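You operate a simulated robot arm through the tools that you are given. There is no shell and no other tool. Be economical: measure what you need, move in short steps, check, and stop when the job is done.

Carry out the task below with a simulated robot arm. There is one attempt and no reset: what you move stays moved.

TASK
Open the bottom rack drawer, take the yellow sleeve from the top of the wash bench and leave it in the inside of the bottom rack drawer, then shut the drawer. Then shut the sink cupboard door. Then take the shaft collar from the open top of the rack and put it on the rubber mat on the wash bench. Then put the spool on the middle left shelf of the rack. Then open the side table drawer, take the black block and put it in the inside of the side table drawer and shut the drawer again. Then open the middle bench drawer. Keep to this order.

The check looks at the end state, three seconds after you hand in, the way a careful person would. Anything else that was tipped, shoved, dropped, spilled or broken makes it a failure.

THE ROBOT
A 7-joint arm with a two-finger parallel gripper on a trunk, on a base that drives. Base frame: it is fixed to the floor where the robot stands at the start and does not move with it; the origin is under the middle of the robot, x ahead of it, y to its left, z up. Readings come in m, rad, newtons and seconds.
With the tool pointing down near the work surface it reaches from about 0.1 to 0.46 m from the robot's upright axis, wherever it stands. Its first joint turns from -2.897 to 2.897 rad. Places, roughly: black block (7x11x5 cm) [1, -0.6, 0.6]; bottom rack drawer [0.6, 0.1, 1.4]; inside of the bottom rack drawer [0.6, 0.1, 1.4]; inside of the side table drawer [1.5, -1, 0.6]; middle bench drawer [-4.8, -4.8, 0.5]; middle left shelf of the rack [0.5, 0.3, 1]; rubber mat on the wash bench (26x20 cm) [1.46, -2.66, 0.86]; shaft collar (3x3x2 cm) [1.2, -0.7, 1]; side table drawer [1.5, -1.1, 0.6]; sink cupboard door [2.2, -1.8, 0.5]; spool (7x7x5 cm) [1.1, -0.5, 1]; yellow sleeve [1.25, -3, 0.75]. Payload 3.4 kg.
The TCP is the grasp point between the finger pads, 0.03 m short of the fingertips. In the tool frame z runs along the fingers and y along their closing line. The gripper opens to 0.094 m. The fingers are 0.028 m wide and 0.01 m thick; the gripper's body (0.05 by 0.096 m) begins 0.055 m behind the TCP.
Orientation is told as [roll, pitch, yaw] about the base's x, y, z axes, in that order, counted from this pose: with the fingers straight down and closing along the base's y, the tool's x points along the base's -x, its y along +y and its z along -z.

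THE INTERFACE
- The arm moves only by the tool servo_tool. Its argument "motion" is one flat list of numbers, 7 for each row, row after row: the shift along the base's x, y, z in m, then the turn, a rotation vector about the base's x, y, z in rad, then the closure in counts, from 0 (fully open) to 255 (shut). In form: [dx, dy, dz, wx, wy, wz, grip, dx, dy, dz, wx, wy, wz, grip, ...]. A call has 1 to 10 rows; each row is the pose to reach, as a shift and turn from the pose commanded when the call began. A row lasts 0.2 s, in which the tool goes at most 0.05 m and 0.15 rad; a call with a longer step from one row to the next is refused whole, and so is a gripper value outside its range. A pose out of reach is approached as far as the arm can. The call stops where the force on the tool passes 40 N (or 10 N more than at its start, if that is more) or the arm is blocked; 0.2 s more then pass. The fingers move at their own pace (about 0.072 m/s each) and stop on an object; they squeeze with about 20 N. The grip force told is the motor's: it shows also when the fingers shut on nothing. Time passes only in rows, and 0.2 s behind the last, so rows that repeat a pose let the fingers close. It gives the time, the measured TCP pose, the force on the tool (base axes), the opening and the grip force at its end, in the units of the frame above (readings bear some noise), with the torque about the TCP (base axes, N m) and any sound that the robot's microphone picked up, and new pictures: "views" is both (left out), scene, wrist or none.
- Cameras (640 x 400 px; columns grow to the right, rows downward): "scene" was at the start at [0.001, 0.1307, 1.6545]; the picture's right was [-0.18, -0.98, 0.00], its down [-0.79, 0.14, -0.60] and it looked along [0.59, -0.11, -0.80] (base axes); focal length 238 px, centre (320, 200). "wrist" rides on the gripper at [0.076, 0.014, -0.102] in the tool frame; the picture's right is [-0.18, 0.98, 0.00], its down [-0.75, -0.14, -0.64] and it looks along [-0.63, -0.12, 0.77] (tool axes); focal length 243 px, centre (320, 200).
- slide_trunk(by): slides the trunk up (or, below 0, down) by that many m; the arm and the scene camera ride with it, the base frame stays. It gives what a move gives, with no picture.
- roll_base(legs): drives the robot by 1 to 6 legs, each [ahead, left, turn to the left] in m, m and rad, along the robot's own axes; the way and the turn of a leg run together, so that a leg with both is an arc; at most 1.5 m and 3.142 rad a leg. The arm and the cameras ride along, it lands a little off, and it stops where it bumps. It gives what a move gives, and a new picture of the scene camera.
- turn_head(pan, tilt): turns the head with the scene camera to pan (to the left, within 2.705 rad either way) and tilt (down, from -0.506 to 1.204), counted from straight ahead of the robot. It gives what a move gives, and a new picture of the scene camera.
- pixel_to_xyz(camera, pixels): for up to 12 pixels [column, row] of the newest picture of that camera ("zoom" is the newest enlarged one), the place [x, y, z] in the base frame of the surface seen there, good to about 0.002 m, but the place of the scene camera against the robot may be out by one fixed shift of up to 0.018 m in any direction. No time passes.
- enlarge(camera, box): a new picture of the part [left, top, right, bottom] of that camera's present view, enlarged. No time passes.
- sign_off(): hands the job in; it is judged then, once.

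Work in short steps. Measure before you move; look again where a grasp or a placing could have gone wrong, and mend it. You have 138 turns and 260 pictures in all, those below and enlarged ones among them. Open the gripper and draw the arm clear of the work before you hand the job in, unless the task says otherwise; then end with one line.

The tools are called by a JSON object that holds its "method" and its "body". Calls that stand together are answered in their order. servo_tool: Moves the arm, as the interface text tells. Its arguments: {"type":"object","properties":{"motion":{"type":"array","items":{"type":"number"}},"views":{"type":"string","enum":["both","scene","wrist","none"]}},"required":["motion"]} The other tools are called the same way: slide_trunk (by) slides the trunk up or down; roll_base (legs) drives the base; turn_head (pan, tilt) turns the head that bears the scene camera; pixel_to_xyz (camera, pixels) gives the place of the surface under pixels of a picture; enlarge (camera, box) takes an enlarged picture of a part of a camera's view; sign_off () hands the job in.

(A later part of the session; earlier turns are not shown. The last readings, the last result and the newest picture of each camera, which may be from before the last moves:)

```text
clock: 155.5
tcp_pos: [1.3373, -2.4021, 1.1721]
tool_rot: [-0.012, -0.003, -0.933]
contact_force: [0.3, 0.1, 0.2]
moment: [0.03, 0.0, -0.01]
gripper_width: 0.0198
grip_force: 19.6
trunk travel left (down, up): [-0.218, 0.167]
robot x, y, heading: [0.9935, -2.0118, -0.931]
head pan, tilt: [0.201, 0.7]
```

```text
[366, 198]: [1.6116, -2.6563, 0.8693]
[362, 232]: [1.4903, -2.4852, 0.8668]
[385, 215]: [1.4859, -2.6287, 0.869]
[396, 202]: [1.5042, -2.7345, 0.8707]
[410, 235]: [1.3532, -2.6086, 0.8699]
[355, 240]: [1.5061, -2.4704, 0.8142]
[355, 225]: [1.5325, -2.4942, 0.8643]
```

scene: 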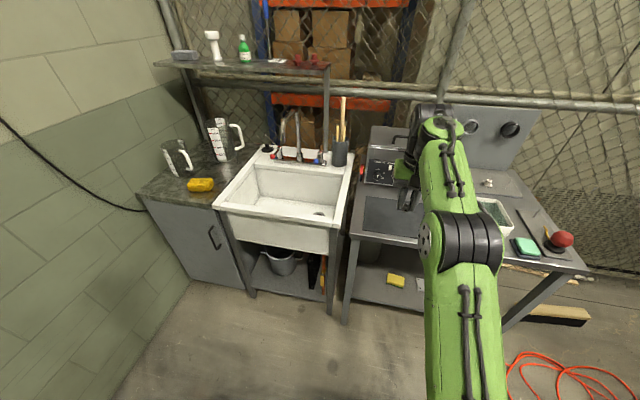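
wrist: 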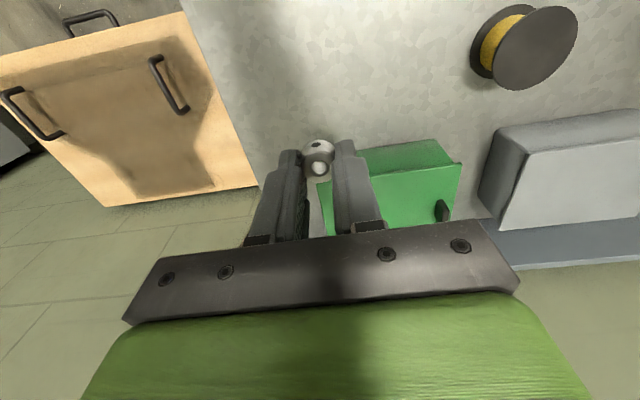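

Mat centre ≈(1.455,-2.65). I roll 0.27 m ahead and 5 cm right so the collar hangs over it.

{"method": "roll_base", "body": {"legs": [[0.27, -0.053, 0]]}}

{"method": "servo_tool", "body": {"motion": [0, 0, -0.05, 0, 0, 0, 255, 0, 0, -0.1, 0, 0, 0, 255, 0, 0, -0.15, 0, 0, 0, 255, 0, 0, -0.2, 0, 0, 0, 255], "views": "both"}}

```text
clock: 157.5
tcp_pos: [1.4572, -2.6498, 1.1704]
tool_rot: [-0.009, -0.002, -0.93]
contact_force: [0.0, 0.1, -0.3]
moment: [0.06, 0.0, -0.01]
gripper_width: 0.0198
grip_force: 19.5
trunk travel left (down, up): [-0.218, 0.167]
robot x, y, heading: [1.1099, -2.262, -0.927]
head pan, tilt: [0.201, 0.7]
```

scene: 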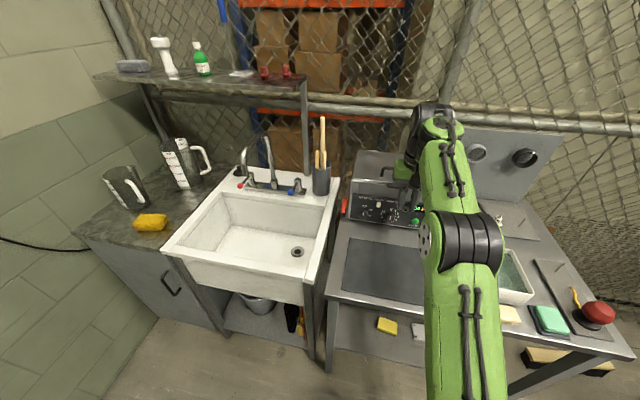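

```text
clock: 158.5
tcp_pos: [1.4589, -2.6488, 0.9704]
tool_rot: [-0.013, -0.003, -0.93]
contact_force: [1.3, -0.4, -0.5]
moment: [0.05, 0.01, 0.01]
gripper_width: 0.0198
grip_force: 20.4
trunk travel left (down, up): [-0.218, 0.167]
robot x, y, heading: [1.112, -2.2587, -0.928]
head pan, tilt: [0.201, 0.7]
```

scene: 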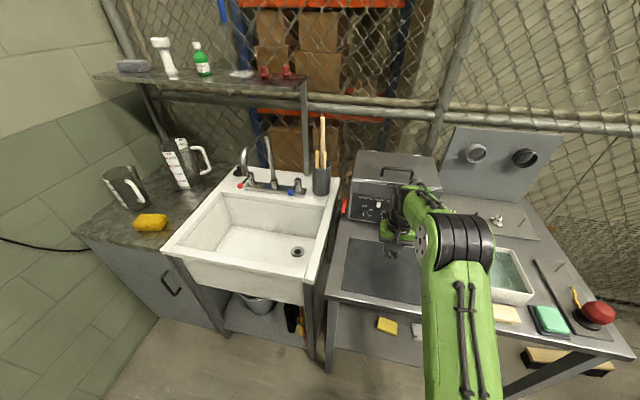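
wrist: 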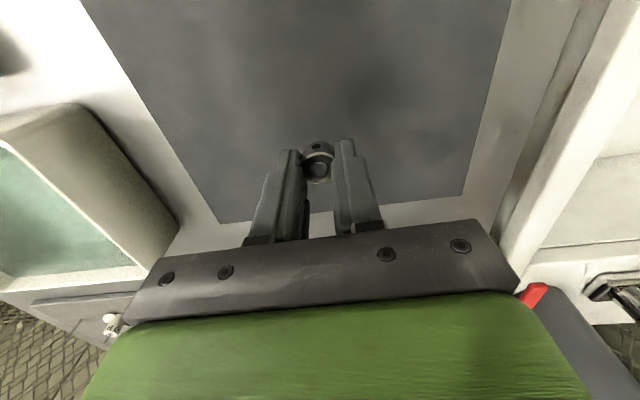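

Over the mat. I measure mat height and edges.

{"method": "pixel_to_xyz", "body": {"camera": "wrist", "pixels": [[320, 100], [225, 215], [455, 190], [200, 120], [400, 150]]}}

```text
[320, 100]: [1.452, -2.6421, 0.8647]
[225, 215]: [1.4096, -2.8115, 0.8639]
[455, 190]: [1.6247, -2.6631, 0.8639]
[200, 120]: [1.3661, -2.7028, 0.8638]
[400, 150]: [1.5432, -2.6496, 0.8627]
```

Mat top z=0.864. I lower to TCP z≈0.898, release gently, and rise.

{"method": "servo_tool", "body": {"motion": [0, 0, -0.04, 0, 0, 0, 255, 0, 0, -0.06, 0, 0, 0, 255, 0, 0, -0.0715, 0, 0, 0, 255, 0, 0, -0.0715, 0, 0, 0, 200, 0, 0, -0.0715, 0, 0, 0, 120, 0, 0, -0.0715, 0, 0, 0, 120, 0, 0, -0.04, 0, 0, 0, 120, 0, 0, 0, 0, 0, 0, 120, 0, 0, 0.05, 0, 0, 0, 120, 0, 0, 0.1, 0, 0, 0, 60], "views": "wrist"}}

```text
clock: 160.7
tcp_pos: [1.4556, -2.6489, 1.0737]
tool_rot: [-0.012, -0.004, -0.93]
contact_force: [-0.1, -0.7, 0.3]
moment: [-0.03, 0.0, -0.01]
gripper_width: 0.0716
grip_force: 0.0
trunk travel left (down, up): [-0.218, 0.167]
robot x, y, heading: [1.1143, -2.2552, -0.928]
head pan, tilt: [0.201, 0.7]
```

wrist: 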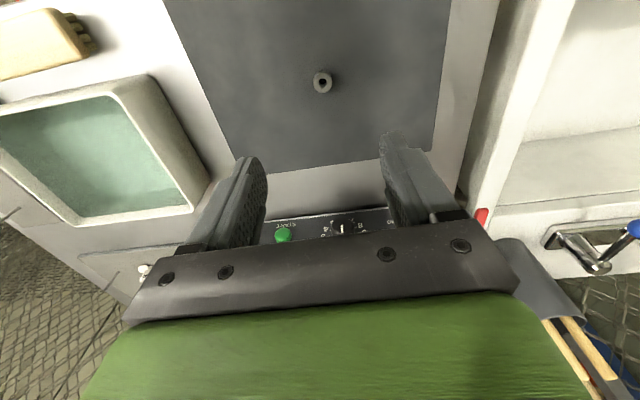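

Collar is on the mat. I raise and drive back to the grey top, in front of the spool.

{"method": "servo_tool", "body": {"motion": [0, 0, 0.04, 0, 0, 0, 0, 0, 0, 0.08, 0, 0, 0, 0], "views": "none"}}

{"method": "roll_base", "body": {"legs": [[-0.25, 0, 0], [0, 0, 1.566], [0.1, 1.15, 0]]}}

{"method": "turn_head", "body": {"pan": 0.5, "tilt": 0.6}}

```text
clock: 161.3
tcp_pos: [1.458, -2.6503, 1.1519]
tool_rot: [-0.012, -0.001, -0.93]
contact_force: [-0.4, 0.4, 0.5]
moment: [0.01, 0.03, -0.05]
gripper_width: 0.0937
grip_force: 0.1
trunk travel left (down, up): [-0.218, 0.167]
robot x, y, heading: [1.111, -2.2581, -0.928]
head pan, tilt: [0.201, 0.7]
```

```text
clock: 172.4
tcp_pos: [0.7324, -0.7359, 1.1501]
tool_rot: [-0.013, -0.004, 0.649]
contact_force: [0.2, 0.6, -0.5]
moment: [0.01, 0.01, 0.0]
gripper_width: 0.0938
grip_force: 0.1
trunk travel left (down, up): [-0.218, 0.167]
robot x, y, heading: [0.342, -1.0854, 0.653]
head pan, tilt: [0.201, 0.7]
```

scene: 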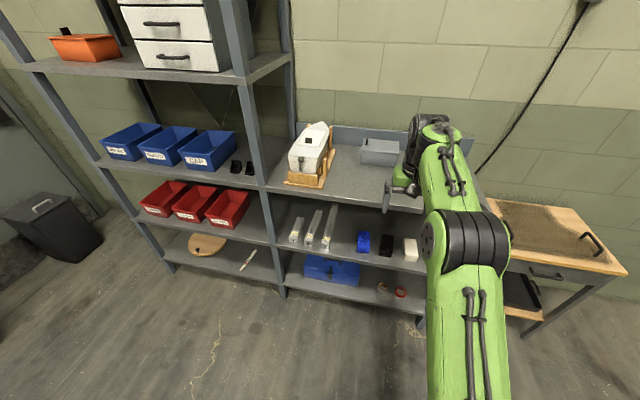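

```text
clock: 173.2
tcp_pos: [0.7336, -0.7363, 1.15]
tool_rot: [-0.013, -0.004, 0.649]
contact_force: [0.0, -0.2, 0.6]
moment: [0.02, 0.03, 0.02]
gripper_width: 0.094
grip_force: 0.0
trunk travel left (down, up): [-0.218, 0.167]
robot x, y, heading: [0.3426, -1.0854, 0.65]
head pan, tilt: [0.499, 0.6]
```

scene: 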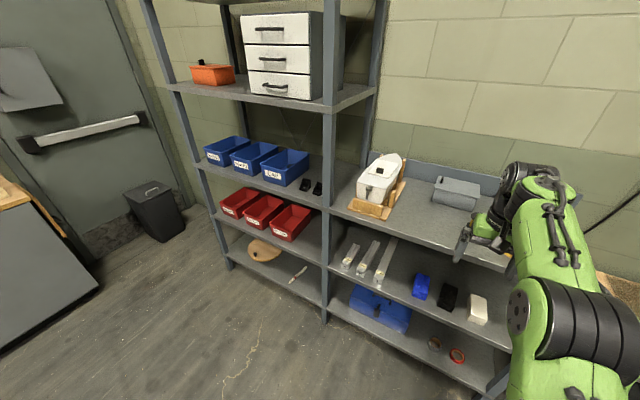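

I enlarge the middle left shelf to find a free place.

{"method": "enlarge", "body": {"camera": "scene", "box": [190, 120, 350, 220]}}

{"method": "pixel_to_xyz", "body": {"camera": "zoom", "pixels": [[330, 280], [400, 290], [455, 255], [515, 265], [540, 320], [450, 200], [500, 220], [480, 300], [350, 240], [465, 150], [540, 230], [300, 260]]}}

```text
4.00 times, centred on (270, 170) of scene
```

zoom: 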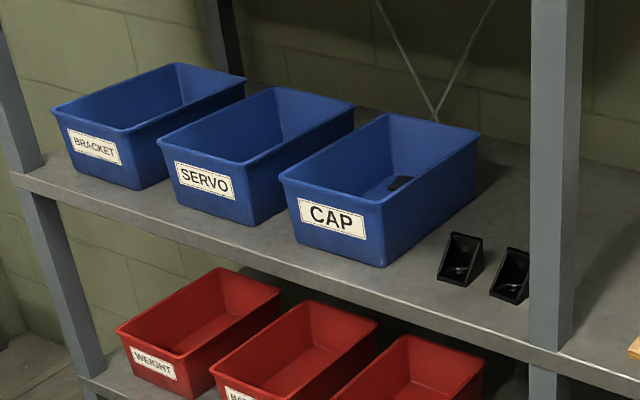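

```text
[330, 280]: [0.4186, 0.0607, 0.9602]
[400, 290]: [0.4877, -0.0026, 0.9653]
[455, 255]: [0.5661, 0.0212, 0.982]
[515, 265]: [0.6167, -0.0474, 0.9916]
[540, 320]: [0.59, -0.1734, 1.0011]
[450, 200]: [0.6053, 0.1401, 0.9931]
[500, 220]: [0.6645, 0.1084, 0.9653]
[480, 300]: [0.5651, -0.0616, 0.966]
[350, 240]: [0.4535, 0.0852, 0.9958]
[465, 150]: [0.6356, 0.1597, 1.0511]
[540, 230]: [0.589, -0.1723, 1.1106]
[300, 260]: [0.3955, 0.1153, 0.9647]
```

Free spot: behind the two black brackets, right of the CAP bin. First the spool: I tilt the fingers 35° forward and roll closer to it.

{"method": "servo_tool", "body": {"motion": [0, 0, 0, 0.0728, -0.0978, 0, 0, 0, 0, 0, 0.1456, -0.1956, 0, 0, 0, 0, 0, 0.2184, -0.2934, 0, 0, 0, 0, 0, 0.2912, -0.3912, 0, 0, 0, 0, 0, 0.364, -0.489, 0, 0], "views": "none"}}

{"method": "roll_base", "body": {"legs": [[0.3, -0.02, -0.013]]}}

{"method": "servo_tool", "body": {"motion": [0, 0, -0.02, 0, 0, 0, 0], "views": "wrist"}}

```text
clock: 174.4
tcp_pos: [0.7321, -0.7362, 1.1511]
tool_rot: [-0.017, -0.615, 0.653]
contact_force: [-0.4, -0.3, 0.4]
moment: [0.01, 0.0, 0.0]
gripper_width: 0.0944
grip_force: 0.1
trunk travel left (down, up): [-0.218, 0.167]
robot x, y, heading: [0.3469, -1.0861, 0.653]
head pan, tilt: [0.499, 0.6]
```

```text
clock: 176.4
tcp_pos: [0.9873, -0.576, 1.1501]
tool_rot: [-0.018, -0.613, 0.642]
contact_force: [0.6, 0.2, -0.5]
moment: [-0.05, 0.02, 0.0]
gripper_width: 0.0939
grip_force: 0.1
trunk travel left (down, up): [-0.218, 0.167]
robot x, y, heading: [0.5989, -0.9185, 0.642]
head pan, tilt: [0.499, 0.6]
```

scene: 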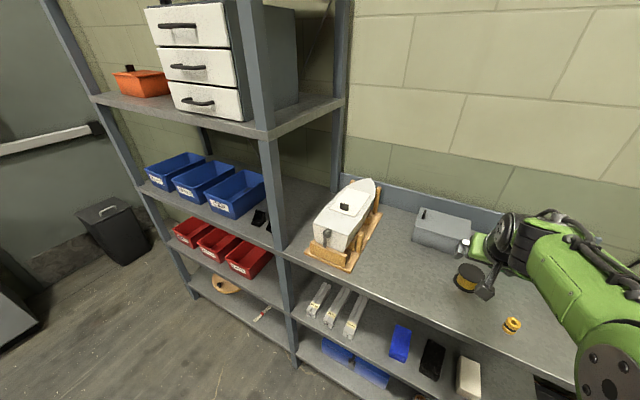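

```text
clock: 176.8
tcp_pos: [0.987, -0.5748, 1.1301]
tool_rot: [-0.018, -0.613, 0.644]
contact_force: [-0.1, 0.5, 1.0]
moment: [-0.02, 0.03, 0.01]
gripper_width: 0.0938
grip_force: 0.1
trunk travel left (down, up): [-0.218, 0.167]
robot x, y, heading: [0.5948, -0.9207, 0.64]
head pan, tilt: [0.499, 0.6]
```

wrist: 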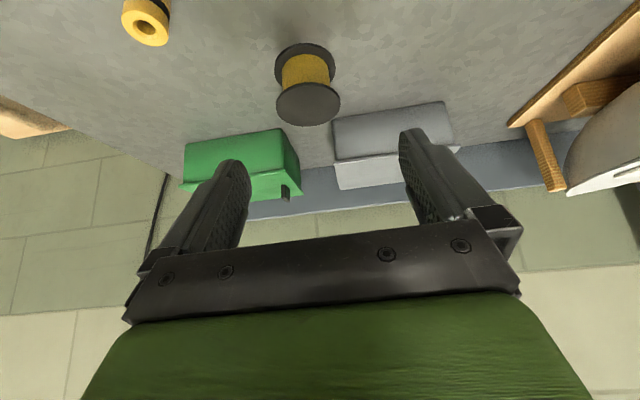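

The spool stands at (308,85) in the wrist view; I measure its top disc, the table and the boxes behind.

{"method": "pixel_to_xyz", "body": {"camera": "wrist", "pixels": [[278, 102], [338, 102], [308, 88], [308, 123], [308, 103], [305, 70], [305, 47], [260, 60], [240, 140], [390, 115], [390, 160], [145, 30]]}}

```text
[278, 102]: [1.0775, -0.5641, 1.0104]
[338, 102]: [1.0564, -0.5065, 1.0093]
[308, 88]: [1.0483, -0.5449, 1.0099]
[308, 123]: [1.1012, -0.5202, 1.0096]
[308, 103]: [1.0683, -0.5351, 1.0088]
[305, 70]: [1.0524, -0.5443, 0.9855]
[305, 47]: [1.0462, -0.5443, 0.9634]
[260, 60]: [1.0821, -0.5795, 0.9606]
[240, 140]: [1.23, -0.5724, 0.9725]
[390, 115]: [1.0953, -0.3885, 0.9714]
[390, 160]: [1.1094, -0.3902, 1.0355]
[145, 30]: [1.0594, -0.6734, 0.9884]
```

Spool axis ≈(1.071,-0.535), top 1.010, table 0.958. I roll 6 cm ahead, reduce the tilt slightly and check alignment just above.

{"method": "roll_base", "body": {"legs": [[0.06, 0, -0.003]]}}

{"method": "servo_tool", "body": {"motion": [0.015, 0.0, -0.02, -0.0657, 0.0882, 0, 0, 0.0325, 0.001, -0.05, -0.0657, 0.0882, 0, 0, 0.0325, 0.001, -0.07, -0.0657, 0.0882, 0, 0], "views": "wrist"}}

```text
clock: 177.8
tcp_pos: [1.0378, -0.5378, 1.13]
tool_rot: [-0.018, -0.61, 0.641]
contact_force: [-0.4, 0.4, -1.1]
moment: [0.0, 0.02, -0.01]
gripper_width: 0.0939
grip_force: 0.1
trunk travel left (down, up): [-0.218, 0.167]
robot x, y, heading: [0.6437, -0.8888, 0.638]
head pan, tilt: [0.499, 0.6]
```

scene: 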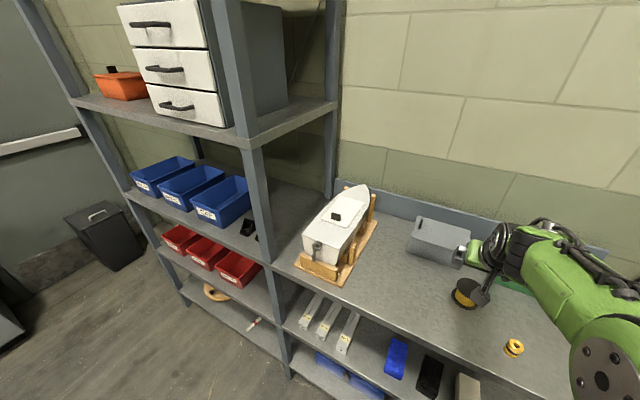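

```text
clock: 178.6
tcp_pos: [1.0691, -0.5408, 1.0614]
tool_rot: [-0.019, -0.502, 0.641]
contact_force: [-0.1, 0.5, -0.4]
moment: [0.01, -0.03, 0.06]
gripper_width: 0.0938
grip_force: 0.1
trunk travel left (down, up): [-0.218, 0.167]
robot x, y, heading: [0.6412, -0.887, 0.641]
head pan, tilt: [0.499, 0.6]
```

wrist: 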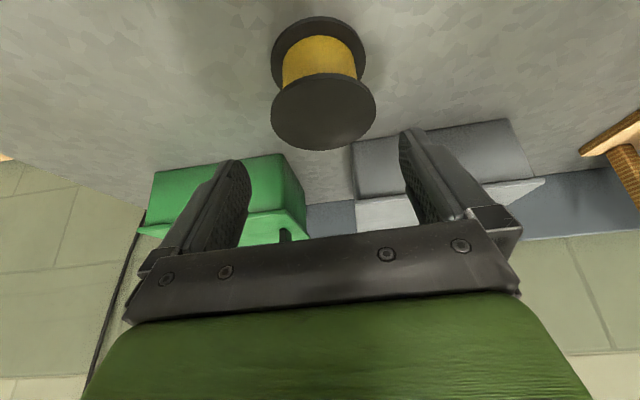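

{"method": "pixel_to_xyz", "body": {"camera": "wrist", "pixels": [[273, 110], [374, 104], [322, 78], [325, 147], [323, 112], [280, 60], [364, 55]]}}

```text
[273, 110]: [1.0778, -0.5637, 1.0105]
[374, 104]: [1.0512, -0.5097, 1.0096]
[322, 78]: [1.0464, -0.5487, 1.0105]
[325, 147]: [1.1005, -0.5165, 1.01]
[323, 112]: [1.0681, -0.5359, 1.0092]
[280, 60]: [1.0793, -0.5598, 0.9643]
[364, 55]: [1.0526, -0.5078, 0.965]
```

Aligned within a few mm. Descend, close, and lift.

{"method": "servo_tool", "body": {"motion": [0.001, 0.004, -0.02, 0, 0, 0, 0, 0.001, 0.005, -0.045, 0, 0, 0, 0, 0.001, 0.005, -0.067, 0, 0, 0, 0, 0.001, 0.005, -0.067, 0, 0, 0, 255, 0.001, 0.005, -0.067, 0, 0, 0, 255, 0.001, 0.005, -0.067, 0, 0, 0, 255, 0.001, 0.005, -0.05, 0, 0, 0, 255, 0.001, 0.005, -0.01, 0, 0, 0, 255, 0.001, 0.005, 0.03, 0, 0, 0, 255, 0.001, 0.005, 0.07, 0, 0, 0, 255], "views": "both"}}

```text
clock: 180.8
tcp_pos: [1.0701, -0.5367, 1.1311]
tool_rot: [-0.02, -0.503, 0.642]
contact_force: [-0.4, -0.2, -1.0]
moment: [0.03, -0.03, -0.03]
gripper_width: 0.0708
grip_force: 19.7
trunk travel left (down, up): [-0.218, 0.167]
robot x, y, heading: [0.6433, -0.8858, 0.641]
head pan, tilt: [0.499, 0.6]
```

scene: 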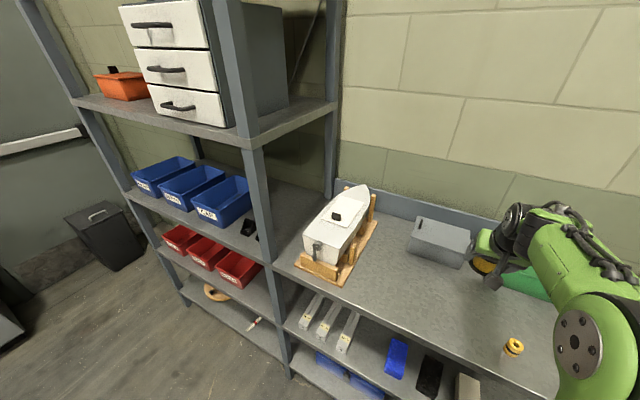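
wrist: 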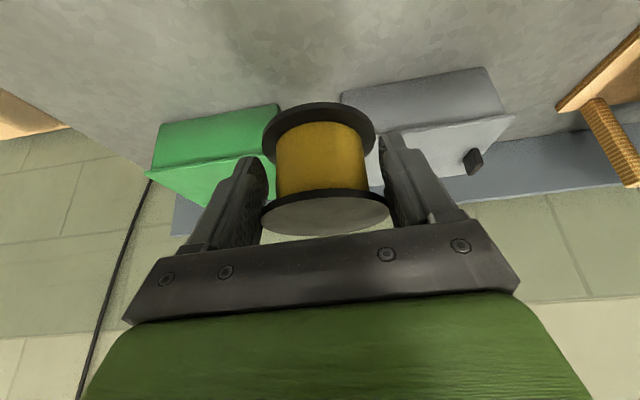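

Spool gripped (0.0708). I back off and move left to stand before the left bay.

{"method": "roll_base", "body": {"legs": [[-0.36, 0, 0], [0, 0.695, 0]]}}

{"method": "turn_head", "body": {"pan": -0.1, "tilt": 0.6}}

{"method": "enlarge", "body": {"camera": "wrist", "box": [160, 0, 480, 200]}}

```text
clock: 186.6
tcp_pos: [0.3616, -0.1831, 1.1304]
tool_rot: [-0.017, -0.503, 0.634]
contact_force: [-0.6, 0.5, -0.8]
moment: [-0.03, -0.03, -0.01]
gripper_width: 0.0704
grip_force: 20.2
trunk travel left (down, up): [-0.218, 0.167]
robot x, y, heading: [-0.0693, -0.5292, 0.634]
head pan, tilt: [0.499, 0.6]
```

scene: 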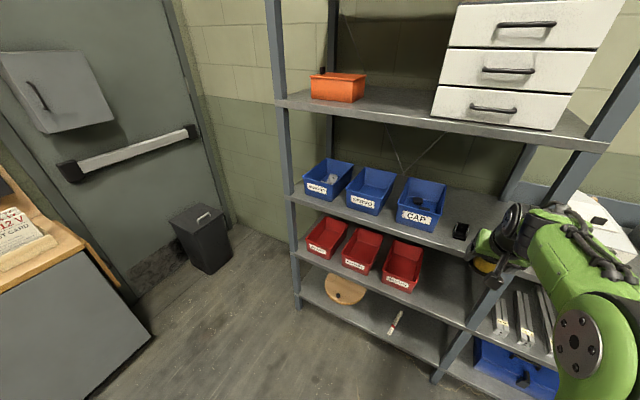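

```text
clock: 187.6
tcp_pos: [0.3625, -0.1833, 1.1296]
tool_rot: [-0.019, -0.501, 0.634]
contact_force: [-0.4, -0.7, -1.0]
moment: [-0.03, 0.02, 0.02]
gripper_width: 0.0709
grip_force: 20.0
trunk travel left (down, up): [-0.218, 0.167]
robot x, y, heading: [-0.0651, -0.5296, 0.633]
head pan, tilt: [-0.099, 0.6]
```

scene: 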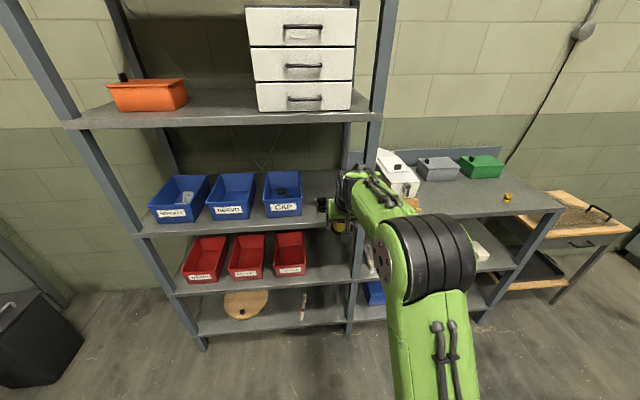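

```text
2.00 times, centred on (320, 100) of wrist
```

zoom: 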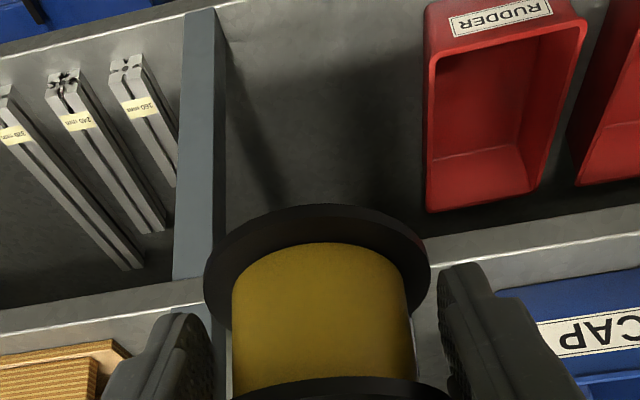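

I enlarge the scene around the brackets to measure their extents.

{"method": "enlarge", "body": {"camera": "scene", "box": [255, 150, 375, 225]}}

```text
5.33 times, centred on (315, 188) of scene
```

zoom: 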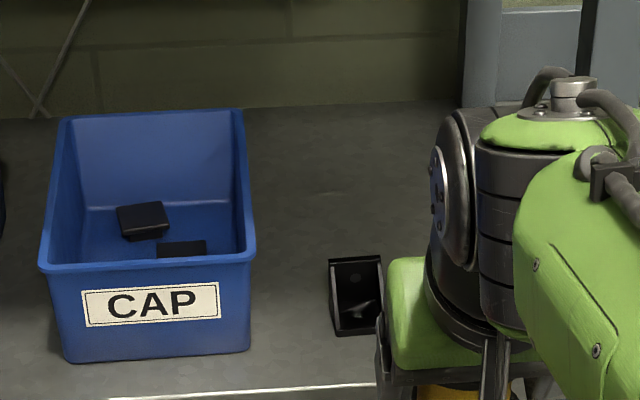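

{"method": "pixel_to_xyz", "body": {"camera": "zoom", "pixels": [[331, 262], [355, 258], [378, 260], [336, 332], [375, 330], [355, 335], [248, 345], [252, 262], [243, 115], [290, 250], [300, 385], [400, 150]]}}

```text
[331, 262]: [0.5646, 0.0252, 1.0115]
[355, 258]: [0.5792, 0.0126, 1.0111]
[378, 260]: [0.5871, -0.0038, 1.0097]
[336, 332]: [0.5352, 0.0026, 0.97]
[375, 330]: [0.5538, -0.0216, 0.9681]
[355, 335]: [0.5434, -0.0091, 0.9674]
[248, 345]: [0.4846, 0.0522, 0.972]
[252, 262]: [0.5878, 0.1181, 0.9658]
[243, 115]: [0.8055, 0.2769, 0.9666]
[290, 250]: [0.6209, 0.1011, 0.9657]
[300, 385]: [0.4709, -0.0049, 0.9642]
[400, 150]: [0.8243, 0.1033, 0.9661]
```

I check the arm's own height profile (against the upper shelf at z≈1.355) and the spool discs' level.

{"method": "pixel_to_xyz", "body": {"camera": "zoom", "pixels": [[550, 72], [575, 85], [470, 115], [520, 130], [620, 100], [600, 160], [560, 250], [405, 265]]}}

{"method": "pixel_to_xyz", "body": {"camera": "wrist", "pixels": [[270, 125], [317, 104], [365, 125], [280, 205], [325, 225], [375, 205], [325, 200]]}}

{"method": "pixel_to_xyz", "body": {"camera": "scene", "pixels": [[250, 120], [330, 113], [372, 150], [455, 220], [400, 190]]}}

```text
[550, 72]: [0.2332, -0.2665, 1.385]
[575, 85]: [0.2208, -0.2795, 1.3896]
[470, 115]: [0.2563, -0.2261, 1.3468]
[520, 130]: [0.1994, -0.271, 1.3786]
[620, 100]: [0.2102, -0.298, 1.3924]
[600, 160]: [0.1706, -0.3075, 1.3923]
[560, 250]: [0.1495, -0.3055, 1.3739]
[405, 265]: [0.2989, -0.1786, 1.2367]
```

```text
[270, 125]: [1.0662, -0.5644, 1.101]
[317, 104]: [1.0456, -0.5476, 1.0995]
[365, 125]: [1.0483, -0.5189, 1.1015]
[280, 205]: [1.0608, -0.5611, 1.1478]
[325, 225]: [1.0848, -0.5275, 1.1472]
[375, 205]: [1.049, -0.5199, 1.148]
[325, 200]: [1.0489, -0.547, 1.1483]
```

```text
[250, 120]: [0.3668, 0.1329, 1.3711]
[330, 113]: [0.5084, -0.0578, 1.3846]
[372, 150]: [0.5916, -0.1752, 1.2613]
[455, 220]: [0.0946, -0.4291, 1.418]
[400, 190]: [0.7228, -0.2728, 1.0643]
```

The spool is level, and the wrist will clear the upper shelf. I lower to TCP z 1.06 and roll in 0.35 m, slightly right.

{"method": "servo_tool", "body": {"motion": [0, 0, -0.035, 0, 0, 0, 255, 0, 0, -0.07, 0, 0, 0, 255], "views": "none"}}

{"method": "roll_base", "body": {"legs": [[0.2, -0.015, 0.004]]}}

{"method": "servo_tool", "body": {"motion": [0, 0, 0, 0, 0, 0, 255], "views": "wrist"}}

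```text
clock: 188.2
tcp_pos: [0.3624, -0.1833, 1.0599]
tool_rot: [-0.017, -0.503, 0.634]
contact_force: [0.4, -0.5, -0.7]
moment: [-0.01, 0.01, 0.0]
gripper_width: 0.0711
grip_force: 20.5
trunk travel left (down, up): [-0.218, 0.167]
robot x, y, heading: [-0.0676, -0.5304, 0.637]
head pan, tilt: [-0.099, 0.6]
```

```text
clock: 189.8
tcp_pos: [0.5333, -0.076, 1.0597]
tool_rot: [-0.017, -0.5, 0.636]
contact_force: [0.2, 0.7, -1.1]
moment: [-0.02, 0.02, 0.02]
gripper_width: 0.0706
grip_force: 20.6
trunk travel left (down, up): [-0.218, 0.167]
robot x, y, heading: [0.1032, -0.423, 0.633]
head pan, tilt: [-0.099, 0.6]
```

scene: 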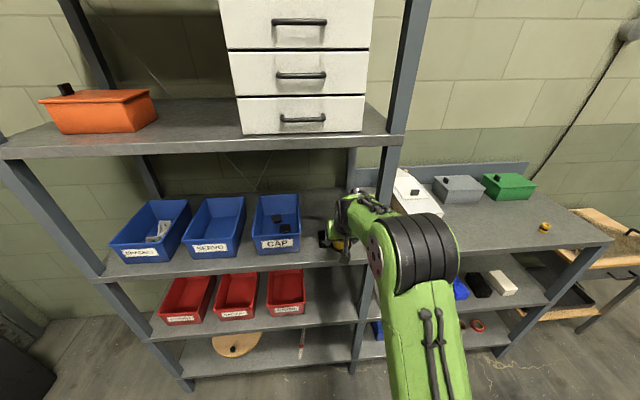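

```text
clock: 190.2
tcp_pos: [0.5322, -0.0754, 1.0591]
tool_rot: [-0.018, -0.501, 0.637]
contact_force: [0.7, 0.9, -1.2]
moment: [-0.03, 0.04, -0.03]
gripper_width: 0.0708
grip_force: 20.0
trunk travel left (down, up): [-0.218, 0.167]
robot x, y, heading: [0.1056, -0.4227, 0.637]
head pan, tilt: [-0.099, 0.6]
```

wrist: 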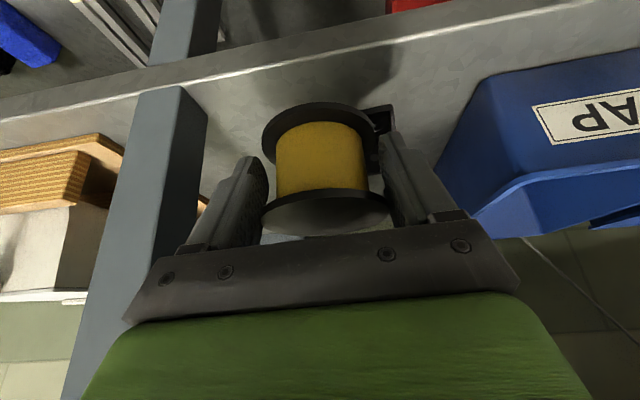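

I measure bracket (378,118), post and shelf with the wrist camera.

{"method": "pixel_to_xyz", "body": {"camera": "wrist", "pixels": [[380, 108], [392, 106], [378, 125], [200, 110], [150, 95], [430, 120], [230, 120], [470, 230], [520, 190], [250, 70]]}}

```text
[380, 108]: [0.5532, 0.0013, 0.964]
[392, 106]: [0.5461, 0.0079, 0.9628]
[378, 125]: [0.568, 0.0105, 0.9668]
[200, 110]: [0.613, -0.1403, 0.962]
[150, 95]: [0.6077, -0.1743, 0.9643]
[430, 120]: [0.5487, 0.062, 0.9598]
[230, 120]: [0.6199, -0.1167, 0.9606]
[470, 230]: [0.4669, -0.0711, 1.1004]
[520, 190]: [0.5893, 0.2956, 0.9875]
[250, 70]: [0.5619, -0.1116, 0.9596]
```

All consistent: shelf z 0.960, brackets end at about d=0.485. I roll in 0.172 m.

{"method": "roll_base", "body": {"legs": [[0.172, 0, 0]]}}

{"method": "servo_tool", "body": {"motion": [0, 0, 0, 0, 0, 0, 255], "views": "wrist"}}

```text
clock: 191.7
tcp_pos: [0.6701, 0.0243, 1.0604]
tool_rot: [-0.017, -0.5, 0.636]
contact_force: [-0.2, 0.8, -1.5]
moment: [-0.04, 0.03, 0.0]
gripper_width: 0.0707
grip_force: 20.0
trunk travel left (down, up): [-0.218, 0.167]
robot x, y, heading: [0.2387, -0.3252, 0.633]
head pan, tilt: [-0.099, 0.6]
```

scene: 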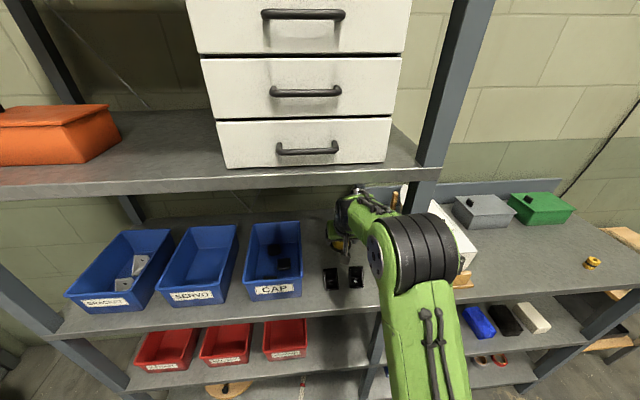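

```text
clock: 192.1
tcp_pos: [0.67, 0.025, 1.0609]
tool_rot: [-0.019, -0.5, 0.638]
contact_force: [-0.1, 0.9, -0.9]
moment: [-0.01, 0.02, 0.03]
gripper_width: 0.071
grip_force: 20.0
trunk travel left (down, up): [-0.218, 0.167]
robot x, y, heading: [0.2428, -0.3234, 0.635]
head pan, tilt: [-0.099, 0.6]
```

wrist: 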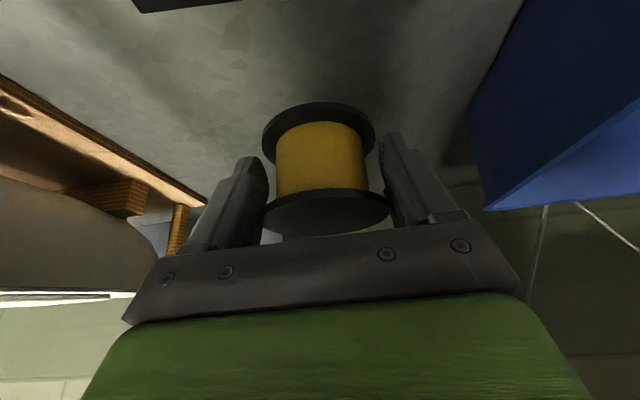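

Positioned over the free spot. Lower, release, and withdraw along the tool axis.

{"method": "servo_tool", "body": {"motion": [0, 0, -0.035, 0, 0, 0, 255, 0, 0, -0.058, 0, 0, 0, 255, 0, 0, -0.0645, 0, 0, 0, 255, 0, 0, -0.0645, 0, 0, 0, 200, 0, 0, -0.0645, 0, 0, 0, 0, 0, 0, -0.0645, 0, 0, 0, 0, -0.008, -0.006, -0.047, 0, 0, 0, 0, -0.023, -0.017, -0.013, 0, 0, 0, 0, -0.035, -0.026, 0.01, 0, 0, 0, 0], "views": "both"}}

```text
clock: 194.1
tcp_pos: [0.6332, -0.0005, 1.0715]
tool_rot: [-0.019, -0.502, 0.637]
contact_force: [-0.2, 0.3, 0.0]
moment: [0.04, 0.01, 0.03]
gripper_width: 0.0938
grip_force: 0.0
trunk travel left (down, up): [-0.218, 0.167]
robot x, y, heading: [0.2409, -0.3209, 0.639]
head pan, tilt: [-0.099, 0.6]
```

scene: 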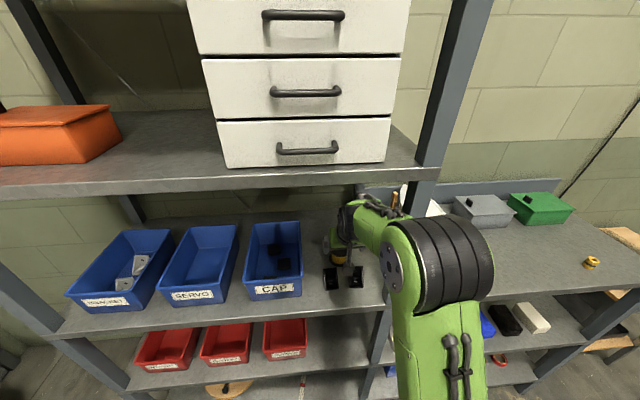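
wrist: 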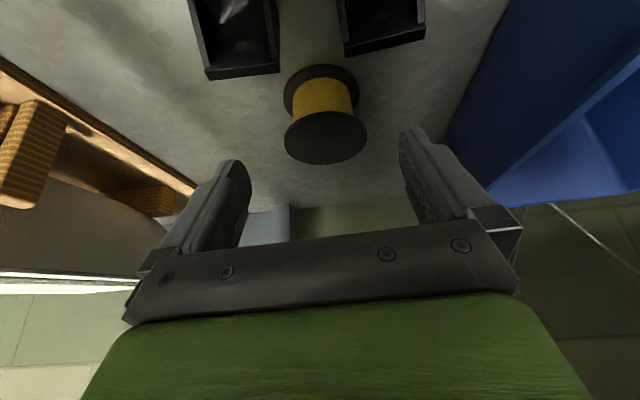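

The spool stands upright on the shelf. I back out and drive along to the side table.

{"method": "roll_base", "body": {"legs": [[-0.4, 0, 0], [0, -1.3, 0]]}}

{"method": "turn_head", "body": {"pan": 0.0, "tilt": 0.7}}

```text
clock: 202.7
tcp_pos: [1.098, -1.2869, 1.0732]
tool_rot: [-0.017, -0.502, 0.64]
contact_force: [-0.2, -0.6, 0.8]
moment: [-0.01, 0.0, 0.01]
gripper_width: 0.0941
grip_force: 0.0
trunk travel left (down, up): [-0.218, 0.167]
robot x, y, heading: [0.7066, -1.6119, 0.637]
head pan, tilt: [-0.099, 0.6]
```

scene: 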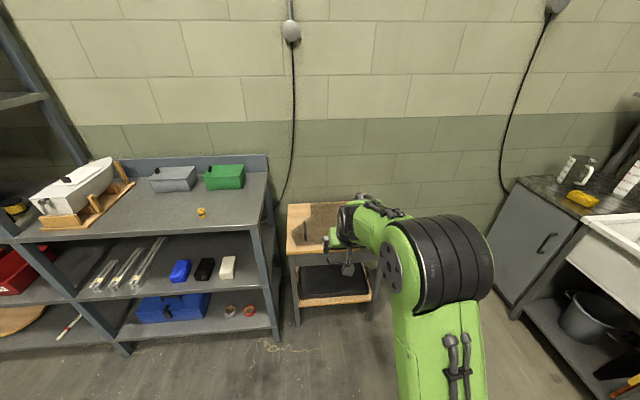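

```text
clock: 203.4
tcp_pos: [1.0967, -1.2865, 1.0721]
tool_rot: [-0.018, -0.501, 0.64]
contact_force: [-1.3, -1.3, -0.7]
moment: [0.01, -0.01, 0.01]
gripper_width: 0.0939
grip_force: 0.0
trunk travel left (down, up): [-0.218, 0.167]
robot x, y, heading: [0.7066, -1.6098, 0.639]
head pan, tilt: [0.0, 0.7]
```

scene: 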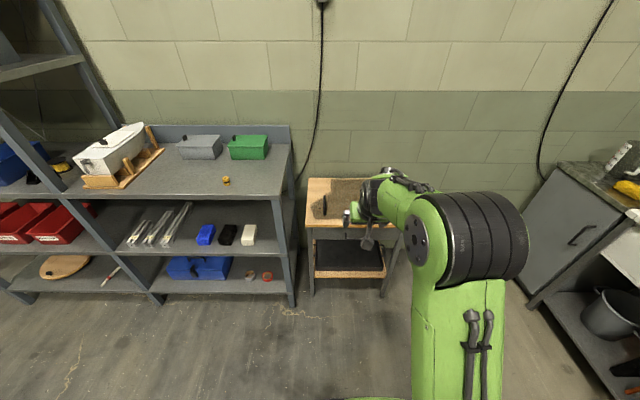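

I lower the trunk, level the fingers and roll them for a horizontal handle; the wrist camera will then look at the side table.

{"method": "servo_tool", "body": {"motion": [0, 0, 0, 0.0799, -0.1076, 0, 0, 0, 0, 0, 0.1598, -0.2152, 0, 0, 0, 0, 0, 0.2397, -0.3228, 0, 0, 0, 0, 0, 0.3196, -0.4304, 0, 0, 0, 0, 0, 0.3995, -0.538, 0, 0, 0, 0, 0, 0.4794, -0.6456, 0, 0, 0, 0, 0, 0.5593, -0.7532, 0, 0, 0, 0, 0, 0.6392, -0.8608, 0, 0], "views": "none"}}

{"method": "servo_tool", "body": {"motion": [0, 0, 0, 0.1185, 0.0884, 0, 0, 0, 0, 0, 0.237, 0.1768, 0, 0, 0, 0, 0, 0.3555, 0.2652, 0, 0, 0, 0, 0, 0.474, 0.3536, 0, 0, 0, 0, 0, 0.5925, 0.442, 0, 0, 0, 0, 0, 0.711, 0.5304, 0, 0, 0, 0, 0, 0.8295, 0.6188, 0, 0, 0, 0, 0, 0.948, 0.7072, 0, 0, 0, 0, 0, 1.0665, 0.7956, 0, 0, 0, 0, 0, 1.185, 0.884, 0, 0], "views": "none"}}

{"method": "slide_trunk", "body": {"by": -0.21}}

{"method": "servo_tool", "body": {"motion": [0, 0, -0.04, 0, 0, 0, 0, 0, 0, -0.08, 0, 0, 0, 0, 0, 0, -0.12, 0, 0, 0, 0], "views": "both"}}

```text
clock: 205.2
tcp_pos: [1.1013, -1.2911, 1.0662]
tool_rot: [0.009, -1.398, 0.596]
contact_force: [0.4, 0.9, -0.5]
moment: [0.02, -0.04, 0.03]
gripper_width: 0.094
grip_force: 0.0
out of reach, approached as far as the arm can: row 7, 8
trunk travel left (down, up): [-0.218, 0.167]
robot x, y, heading: [0.7043, -1.6099, 0.641]
head pan, tilt: [0.0, 0.7]
```

```text
clock: 207.4
tcp_pos: [1.1015, -1.2904, 1.0658]
tool_rot: [1.518, -0.079, -0.756]
contact_force: [-1.4, 0.3, -0.4]
moment: [0.0, 0.0, 0.0]
gripper_width: 0.094
grip_force: 0.0
trunk travel left (down, up): [-0.218, 0.167]
robot x, y, heading: [0.7032, -1.6102, 0.636]
head pan, tilt: [0.0, 0.7]
```

```text
clock: 209.6
tcp_pos: [1.1022, -1.2907, 0.856]
tool_rot: [1.517, -0.081, -0.756]
contact_force: [-0.8, 0.1, 0.7]
moment: [0.0, -0.01, 0.03]
gripper_width: 0.094
grip_force: 0.0
trunk travel left (down, up): [-0.008, 0.377]
robot x, y, heading: [0.7053, -1.6087, 0.641]
head pan, tilt: [0.0, 0.7]
```

```text
clock: 210.4
tcp_pos: [1.1024, -1.2879, 0.7353]
tool_rot: [1.518, -0.082, -0.756]
contact_force: [0.2, -0.1, 0.7]
moment: [0.02, 0.0, -0.01]
gripper_width: 0.0939
grip_force: 0.0
trunk travel left (down, up): [-0.008, 0.377]
robot x, y, heading: [0.705, -1.6109, 0.64]
head pan, tilt: [0.0, 0.7]
```

scene: 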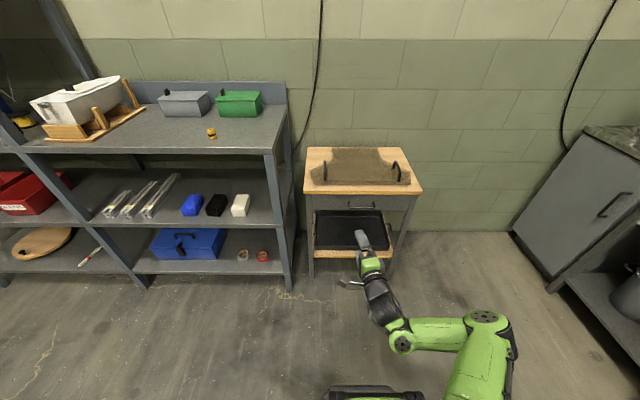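
wrist: 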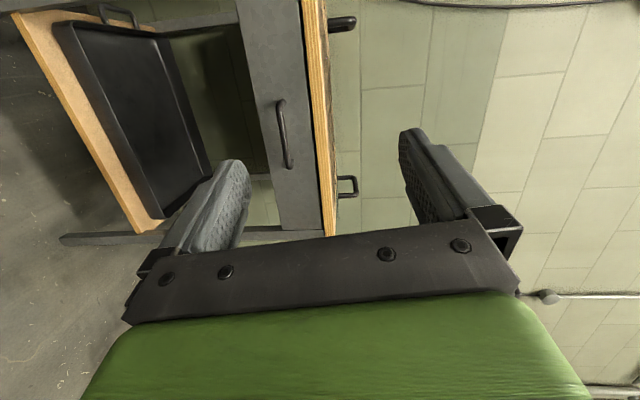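

Drawer handle seen in the wrist view at (283,133). I measure it and the drawer front, plus shelf blocks in the scene view.

{"method": "pixel_to_xyz", "body": {"camera": "wrist", "pixels": [[280, 100], [282, 120], [285, 140], [289, 165], [270, 130], [295, 120], [262, 60], [300, 215], [285, 215], [310, 100], [325, 200], [250, 30]]}}

{"method": "pixel_to_xyz", "body": {"camera": "scene", "pixels": [[205, 205], [216, 195], [225, 205], [215, 213], [192, 205], [241, 205], [200, 220], [140, 135], [206, 160], [335, 204], [310, 210], [415, 210]]}}

```text
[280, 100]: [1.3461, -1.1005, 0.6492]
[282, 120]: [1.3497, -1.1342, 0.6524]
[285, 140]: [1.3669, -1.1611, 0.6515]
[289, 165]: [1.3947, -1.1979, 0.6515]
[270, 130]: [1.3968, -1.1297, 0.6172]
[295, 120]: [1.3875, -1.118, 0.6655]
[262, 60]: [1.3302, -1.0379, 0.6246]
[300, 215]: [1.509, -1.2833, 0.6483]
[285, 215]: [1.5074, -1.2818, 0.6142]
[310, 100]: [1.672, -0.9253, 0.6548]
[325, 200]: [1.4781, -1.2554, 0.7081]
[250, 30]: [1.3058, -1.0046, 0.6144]
```

```text
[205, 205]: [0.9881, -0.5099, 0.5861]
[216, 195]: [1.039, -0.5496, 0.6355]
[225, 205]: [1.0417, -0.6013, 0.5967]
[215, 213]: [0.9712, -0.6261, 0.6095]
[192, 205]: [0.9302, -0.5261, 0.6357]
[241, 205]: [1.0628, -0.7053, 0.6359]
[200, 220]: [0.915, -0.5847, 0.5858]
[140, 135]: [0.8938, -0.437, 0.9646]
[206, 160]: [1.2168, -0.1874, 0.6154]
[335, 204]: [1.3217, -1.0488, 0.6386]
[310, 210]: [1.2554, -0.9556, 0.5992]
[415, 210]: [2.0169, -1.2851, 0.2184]
```

Handle centre: d≈0.414, t≈1.74, z 0.6515. I correct the tool's yaw, lower to handle height with fingers half closed, and roll closer.

{"method": "servo_tool", "body": {"motion": [0, 0, -0.03, 0, 0, -0.085, 130, 0, 0, -0.06, 0, 0, -0.17, 130, 0, 0, -0.084, 0, 0, -0.17, 130], "views": "none"}}

{"method": "roll_base", "body": {"legs": [[0.2, -0.05, 0]]}}

{"method": "servo_tool", "body": {"motion": [0, 0, 0, 0, 0, 0, 130], "views": "wrist"}}

```text
clock: 211.2
tcp_pos: [1.1163, -1.2904, 0.6545]
tool_rot: [1.516, -0.082, -0.922]
contact_force: [0.4, 0.0, 0.2]
moment: [0.0, 0.01, -0.02]
gripper_width: 0.046
grip_force: 0.0
out of reach, approached as far as the arm can: row 2, 3
trunk travel left (down, up): [-0.008, 0.377]
robot x, y, heading: [0.7055, -1.6079, 0.637]
head pan, tilt: [0.0, 0.7]
```

```text
clock: 212.9
tcp_pos: [1.3061, -1.2101, 0.6554]
tool_rot: [1.517, -0.082, -0.919]
contact_force: [-0.7, 0.0, -0.3]
moment: [-0.03, -0.02, -0.03]
gripper_width: 0.0462
grip_force: 0.1
trunk travel left (down, up): [-0.008, 0.377]
robot x, y, heading: [0.891, -1.5284, 0.643]
head pan, tilt: [0.0, 0.7]
```

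scene: 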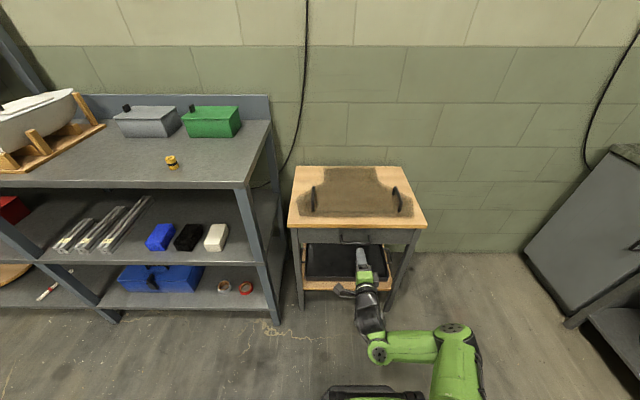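

```text
clock: 213.3
tcp_pos: [1.3063, -1.2098, 0.6544]
tool_rot: [1.515, -0.083, -0.919]
contact_force: [0.8, 0.1, 0.5]
moment: [0.0, 0.01, -0.05]
gripper_width: 0.0461
grip_force: 0.1
trunk travel left (down, up): [-0.008, 0.377]
robot x, y, heading: [0.8938, -1.5323, 0.637]
head pan, tilt: [0.0, 0.7]
```

wrist: 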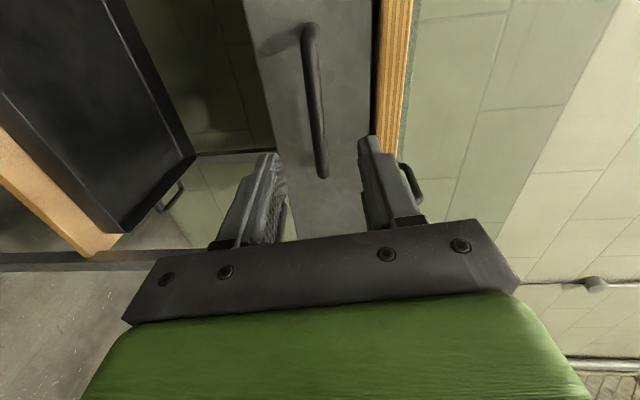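

{"method": "pixel_to_xyz", "body": {"camera": "wrist", "pixels": [[309, 35], [313, 70], [316, 110], [320, 150], [322, 172], [290, 100], [345, 100]]}}

```text
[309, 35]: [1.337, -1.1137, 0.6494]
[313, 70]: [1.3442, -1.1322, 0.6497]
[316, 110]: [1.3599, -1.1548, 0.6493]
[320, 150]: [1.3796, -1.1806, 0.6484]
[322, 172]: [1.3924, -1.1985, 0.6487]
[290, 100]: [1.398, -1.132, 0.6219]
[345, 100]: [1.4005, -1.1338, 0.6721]
```

I roll 7.4 cm ahead so the bar sits between the fingers.

{"method": "servo_tool", "body": {"motion": [0, 0, -0.005, 0, 0, 0, 130], "views": "none"}}

{"method": "roll_base", "body": {"legs": [[0.074, 0.008, 0]]}}

{"method": "servo_tool", "body": {"motion": [0, 0, 0, 0, 0, 0, 130], "views": "wrist"}}

```text
clock: 213.7
tcp_pos: [1.3061, -1.2105, 0.6513]
tool_rot: [1.516, -0.08, -0.921]
contact_force: [-0.4, 1.1, -0.6]
moment: [0.03, -0.03, -0.03]
gripper_width: 0.0461
grip_force: 0.1
trunk travel left (down, up): [-0.008, 0.377]
robot x, y, heading: [0.8955, -1.532, 0.64]
head pan, tilt: [0.0, 0.7]
```

```text
clock: 214.7
tcp_pos: [1.3626, -1.1585, 0.6501]
tool_rot: [1.514, -0.082, -0.918]
contact_force: [-0.8, 0.9, 0.1]
moment: [-0.03, 0.02, -0.01]
gripper_width: 0.0459
grip_force: 0.0
trunk travel left (down, up): [-0.008, 0.377]
robot x, y, heading: [0.9468, -1.4791, 0.642]
head pan, tilt: [0.0, 0.7]
```

scene: 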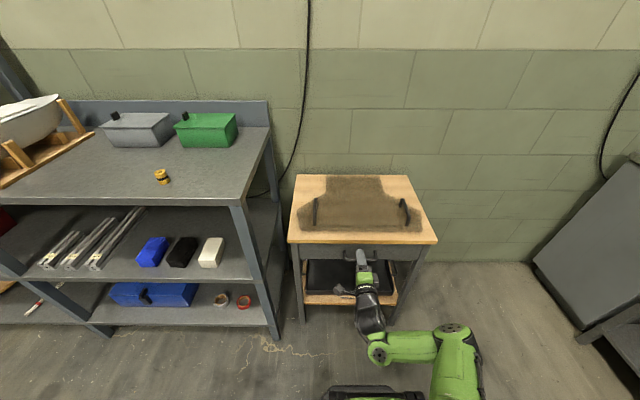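

```text
clock: 215.1
tcp_pos: [1.3628, -1.1579, 0.6494]
tool_rot: [1.515, -0.083, -0.918]
contact_force: [0.3, 0.6, 0.2]
moment: [0.0, -0.01, -0.04]
gripper_width: 0.046
grip_force: 0.1
trunk travel left (down, up): [-0.008, 0.377]
robot x, y, heading: [0.9465, -1.4784, 0.644]
head pan, tilt: [0.0, 0.7]
```

wrist: 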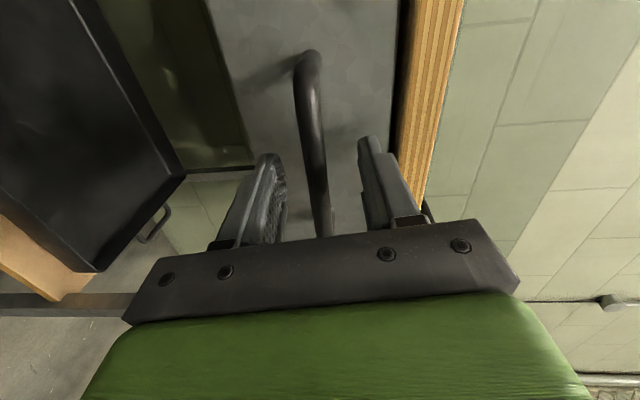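

Bar between fingers. Close and pull out ~16 cm.

{"method": "servo_tool", "body": {"motion": [0, 0, 0, 0, 0, 0, 255, 0, 0, 0, 0, 0, 0, 255, 0, 0, 0, 0, 0, 0, 255, -0.016, -0.012, 0, 0, 0, 0, 255, -0.034, -0.025, 0, 0, 0, 0, 255, -0.052, -0.0385, 0, 0, 0, 0, 255, -0.072, -0.053, 0, 0, 0, 0, 255, -0.092, -0.068, 0, 0, 0, 0, 255, -0.112, -0.083, 0, 0, 0, 0, 255, -0.132, -0.098, 0, 0, 0, 0, 255], "views": "scene"}}

```text
clock: 216.6
tcp_pos: [1.3525, -1.2037, 0.6494]
tool_rot: [1.491, -0.086, -0.909]
contact_force: [-1.1, -0.9, -13.2]
moment: [0.42, 0.53, 0.51]
gripper_width: 0.0139
grip_force: 19.7
out of reach, approached as far as the arm can: row 4, 5, 6, 7
trunk travel left (down, up): [-0.008, 0.377]
robot x, y, heading: [0.9508, -1.4805, 0.643]
head pan, tilt: [0.0, 0.7]
stopped in row 7: the force on the tool passed its limit at 48 N (the readings are from after the stop); the commanded pose is now the measured one
```

scene: 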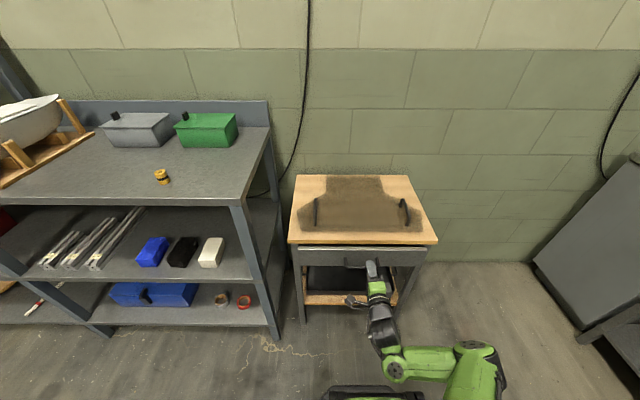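

The arm hit a joint limit, so I pull by rolling the base back instead, holding the bar.

{"method": "roll_base", "body": {"legs": [[-0.13, 0, 0]]}}

{"method": "enlarge", "body": {"camera": "scene", "box": [240, 160, 480, 310]}}

```text
clock: 217.9
tcp_pos: [1.25, -1.2806, 0.6483]
tool_rot: [1.492, -0.089, -0.908]
contact_force: [-5.5, 5.7, -25.1]
moment: [0.24, 0.7, 0.25]
gripper_width: 0.0141
grip_force: 19.8
trunk travel left (down, up): [-0.008, 0.377]
robot x, y, heading: [0.8453, -1.5576, 0.64]
head pan, tilt: [0.0, 0.7]
```

scene: 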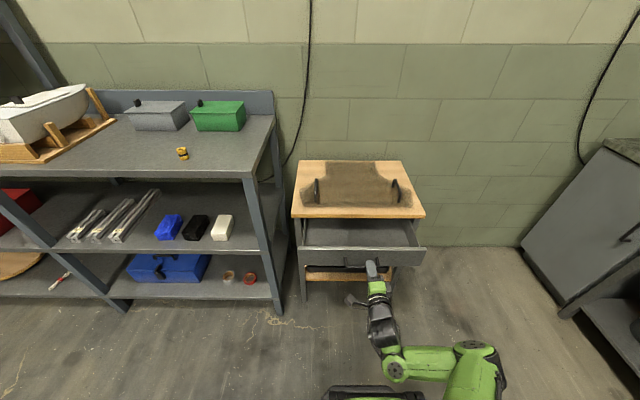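

```text
2.67 times, centred on (360, 235) of scene
```

zoom: 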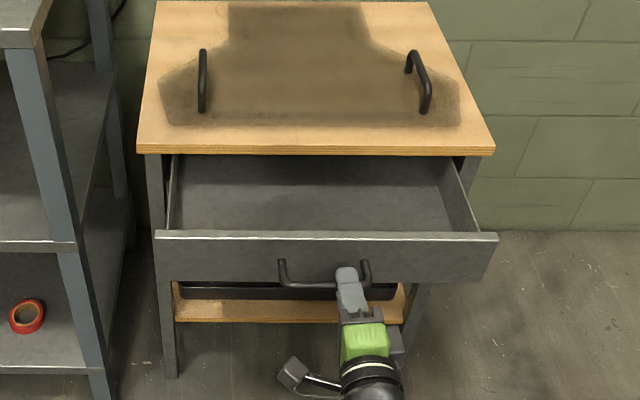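

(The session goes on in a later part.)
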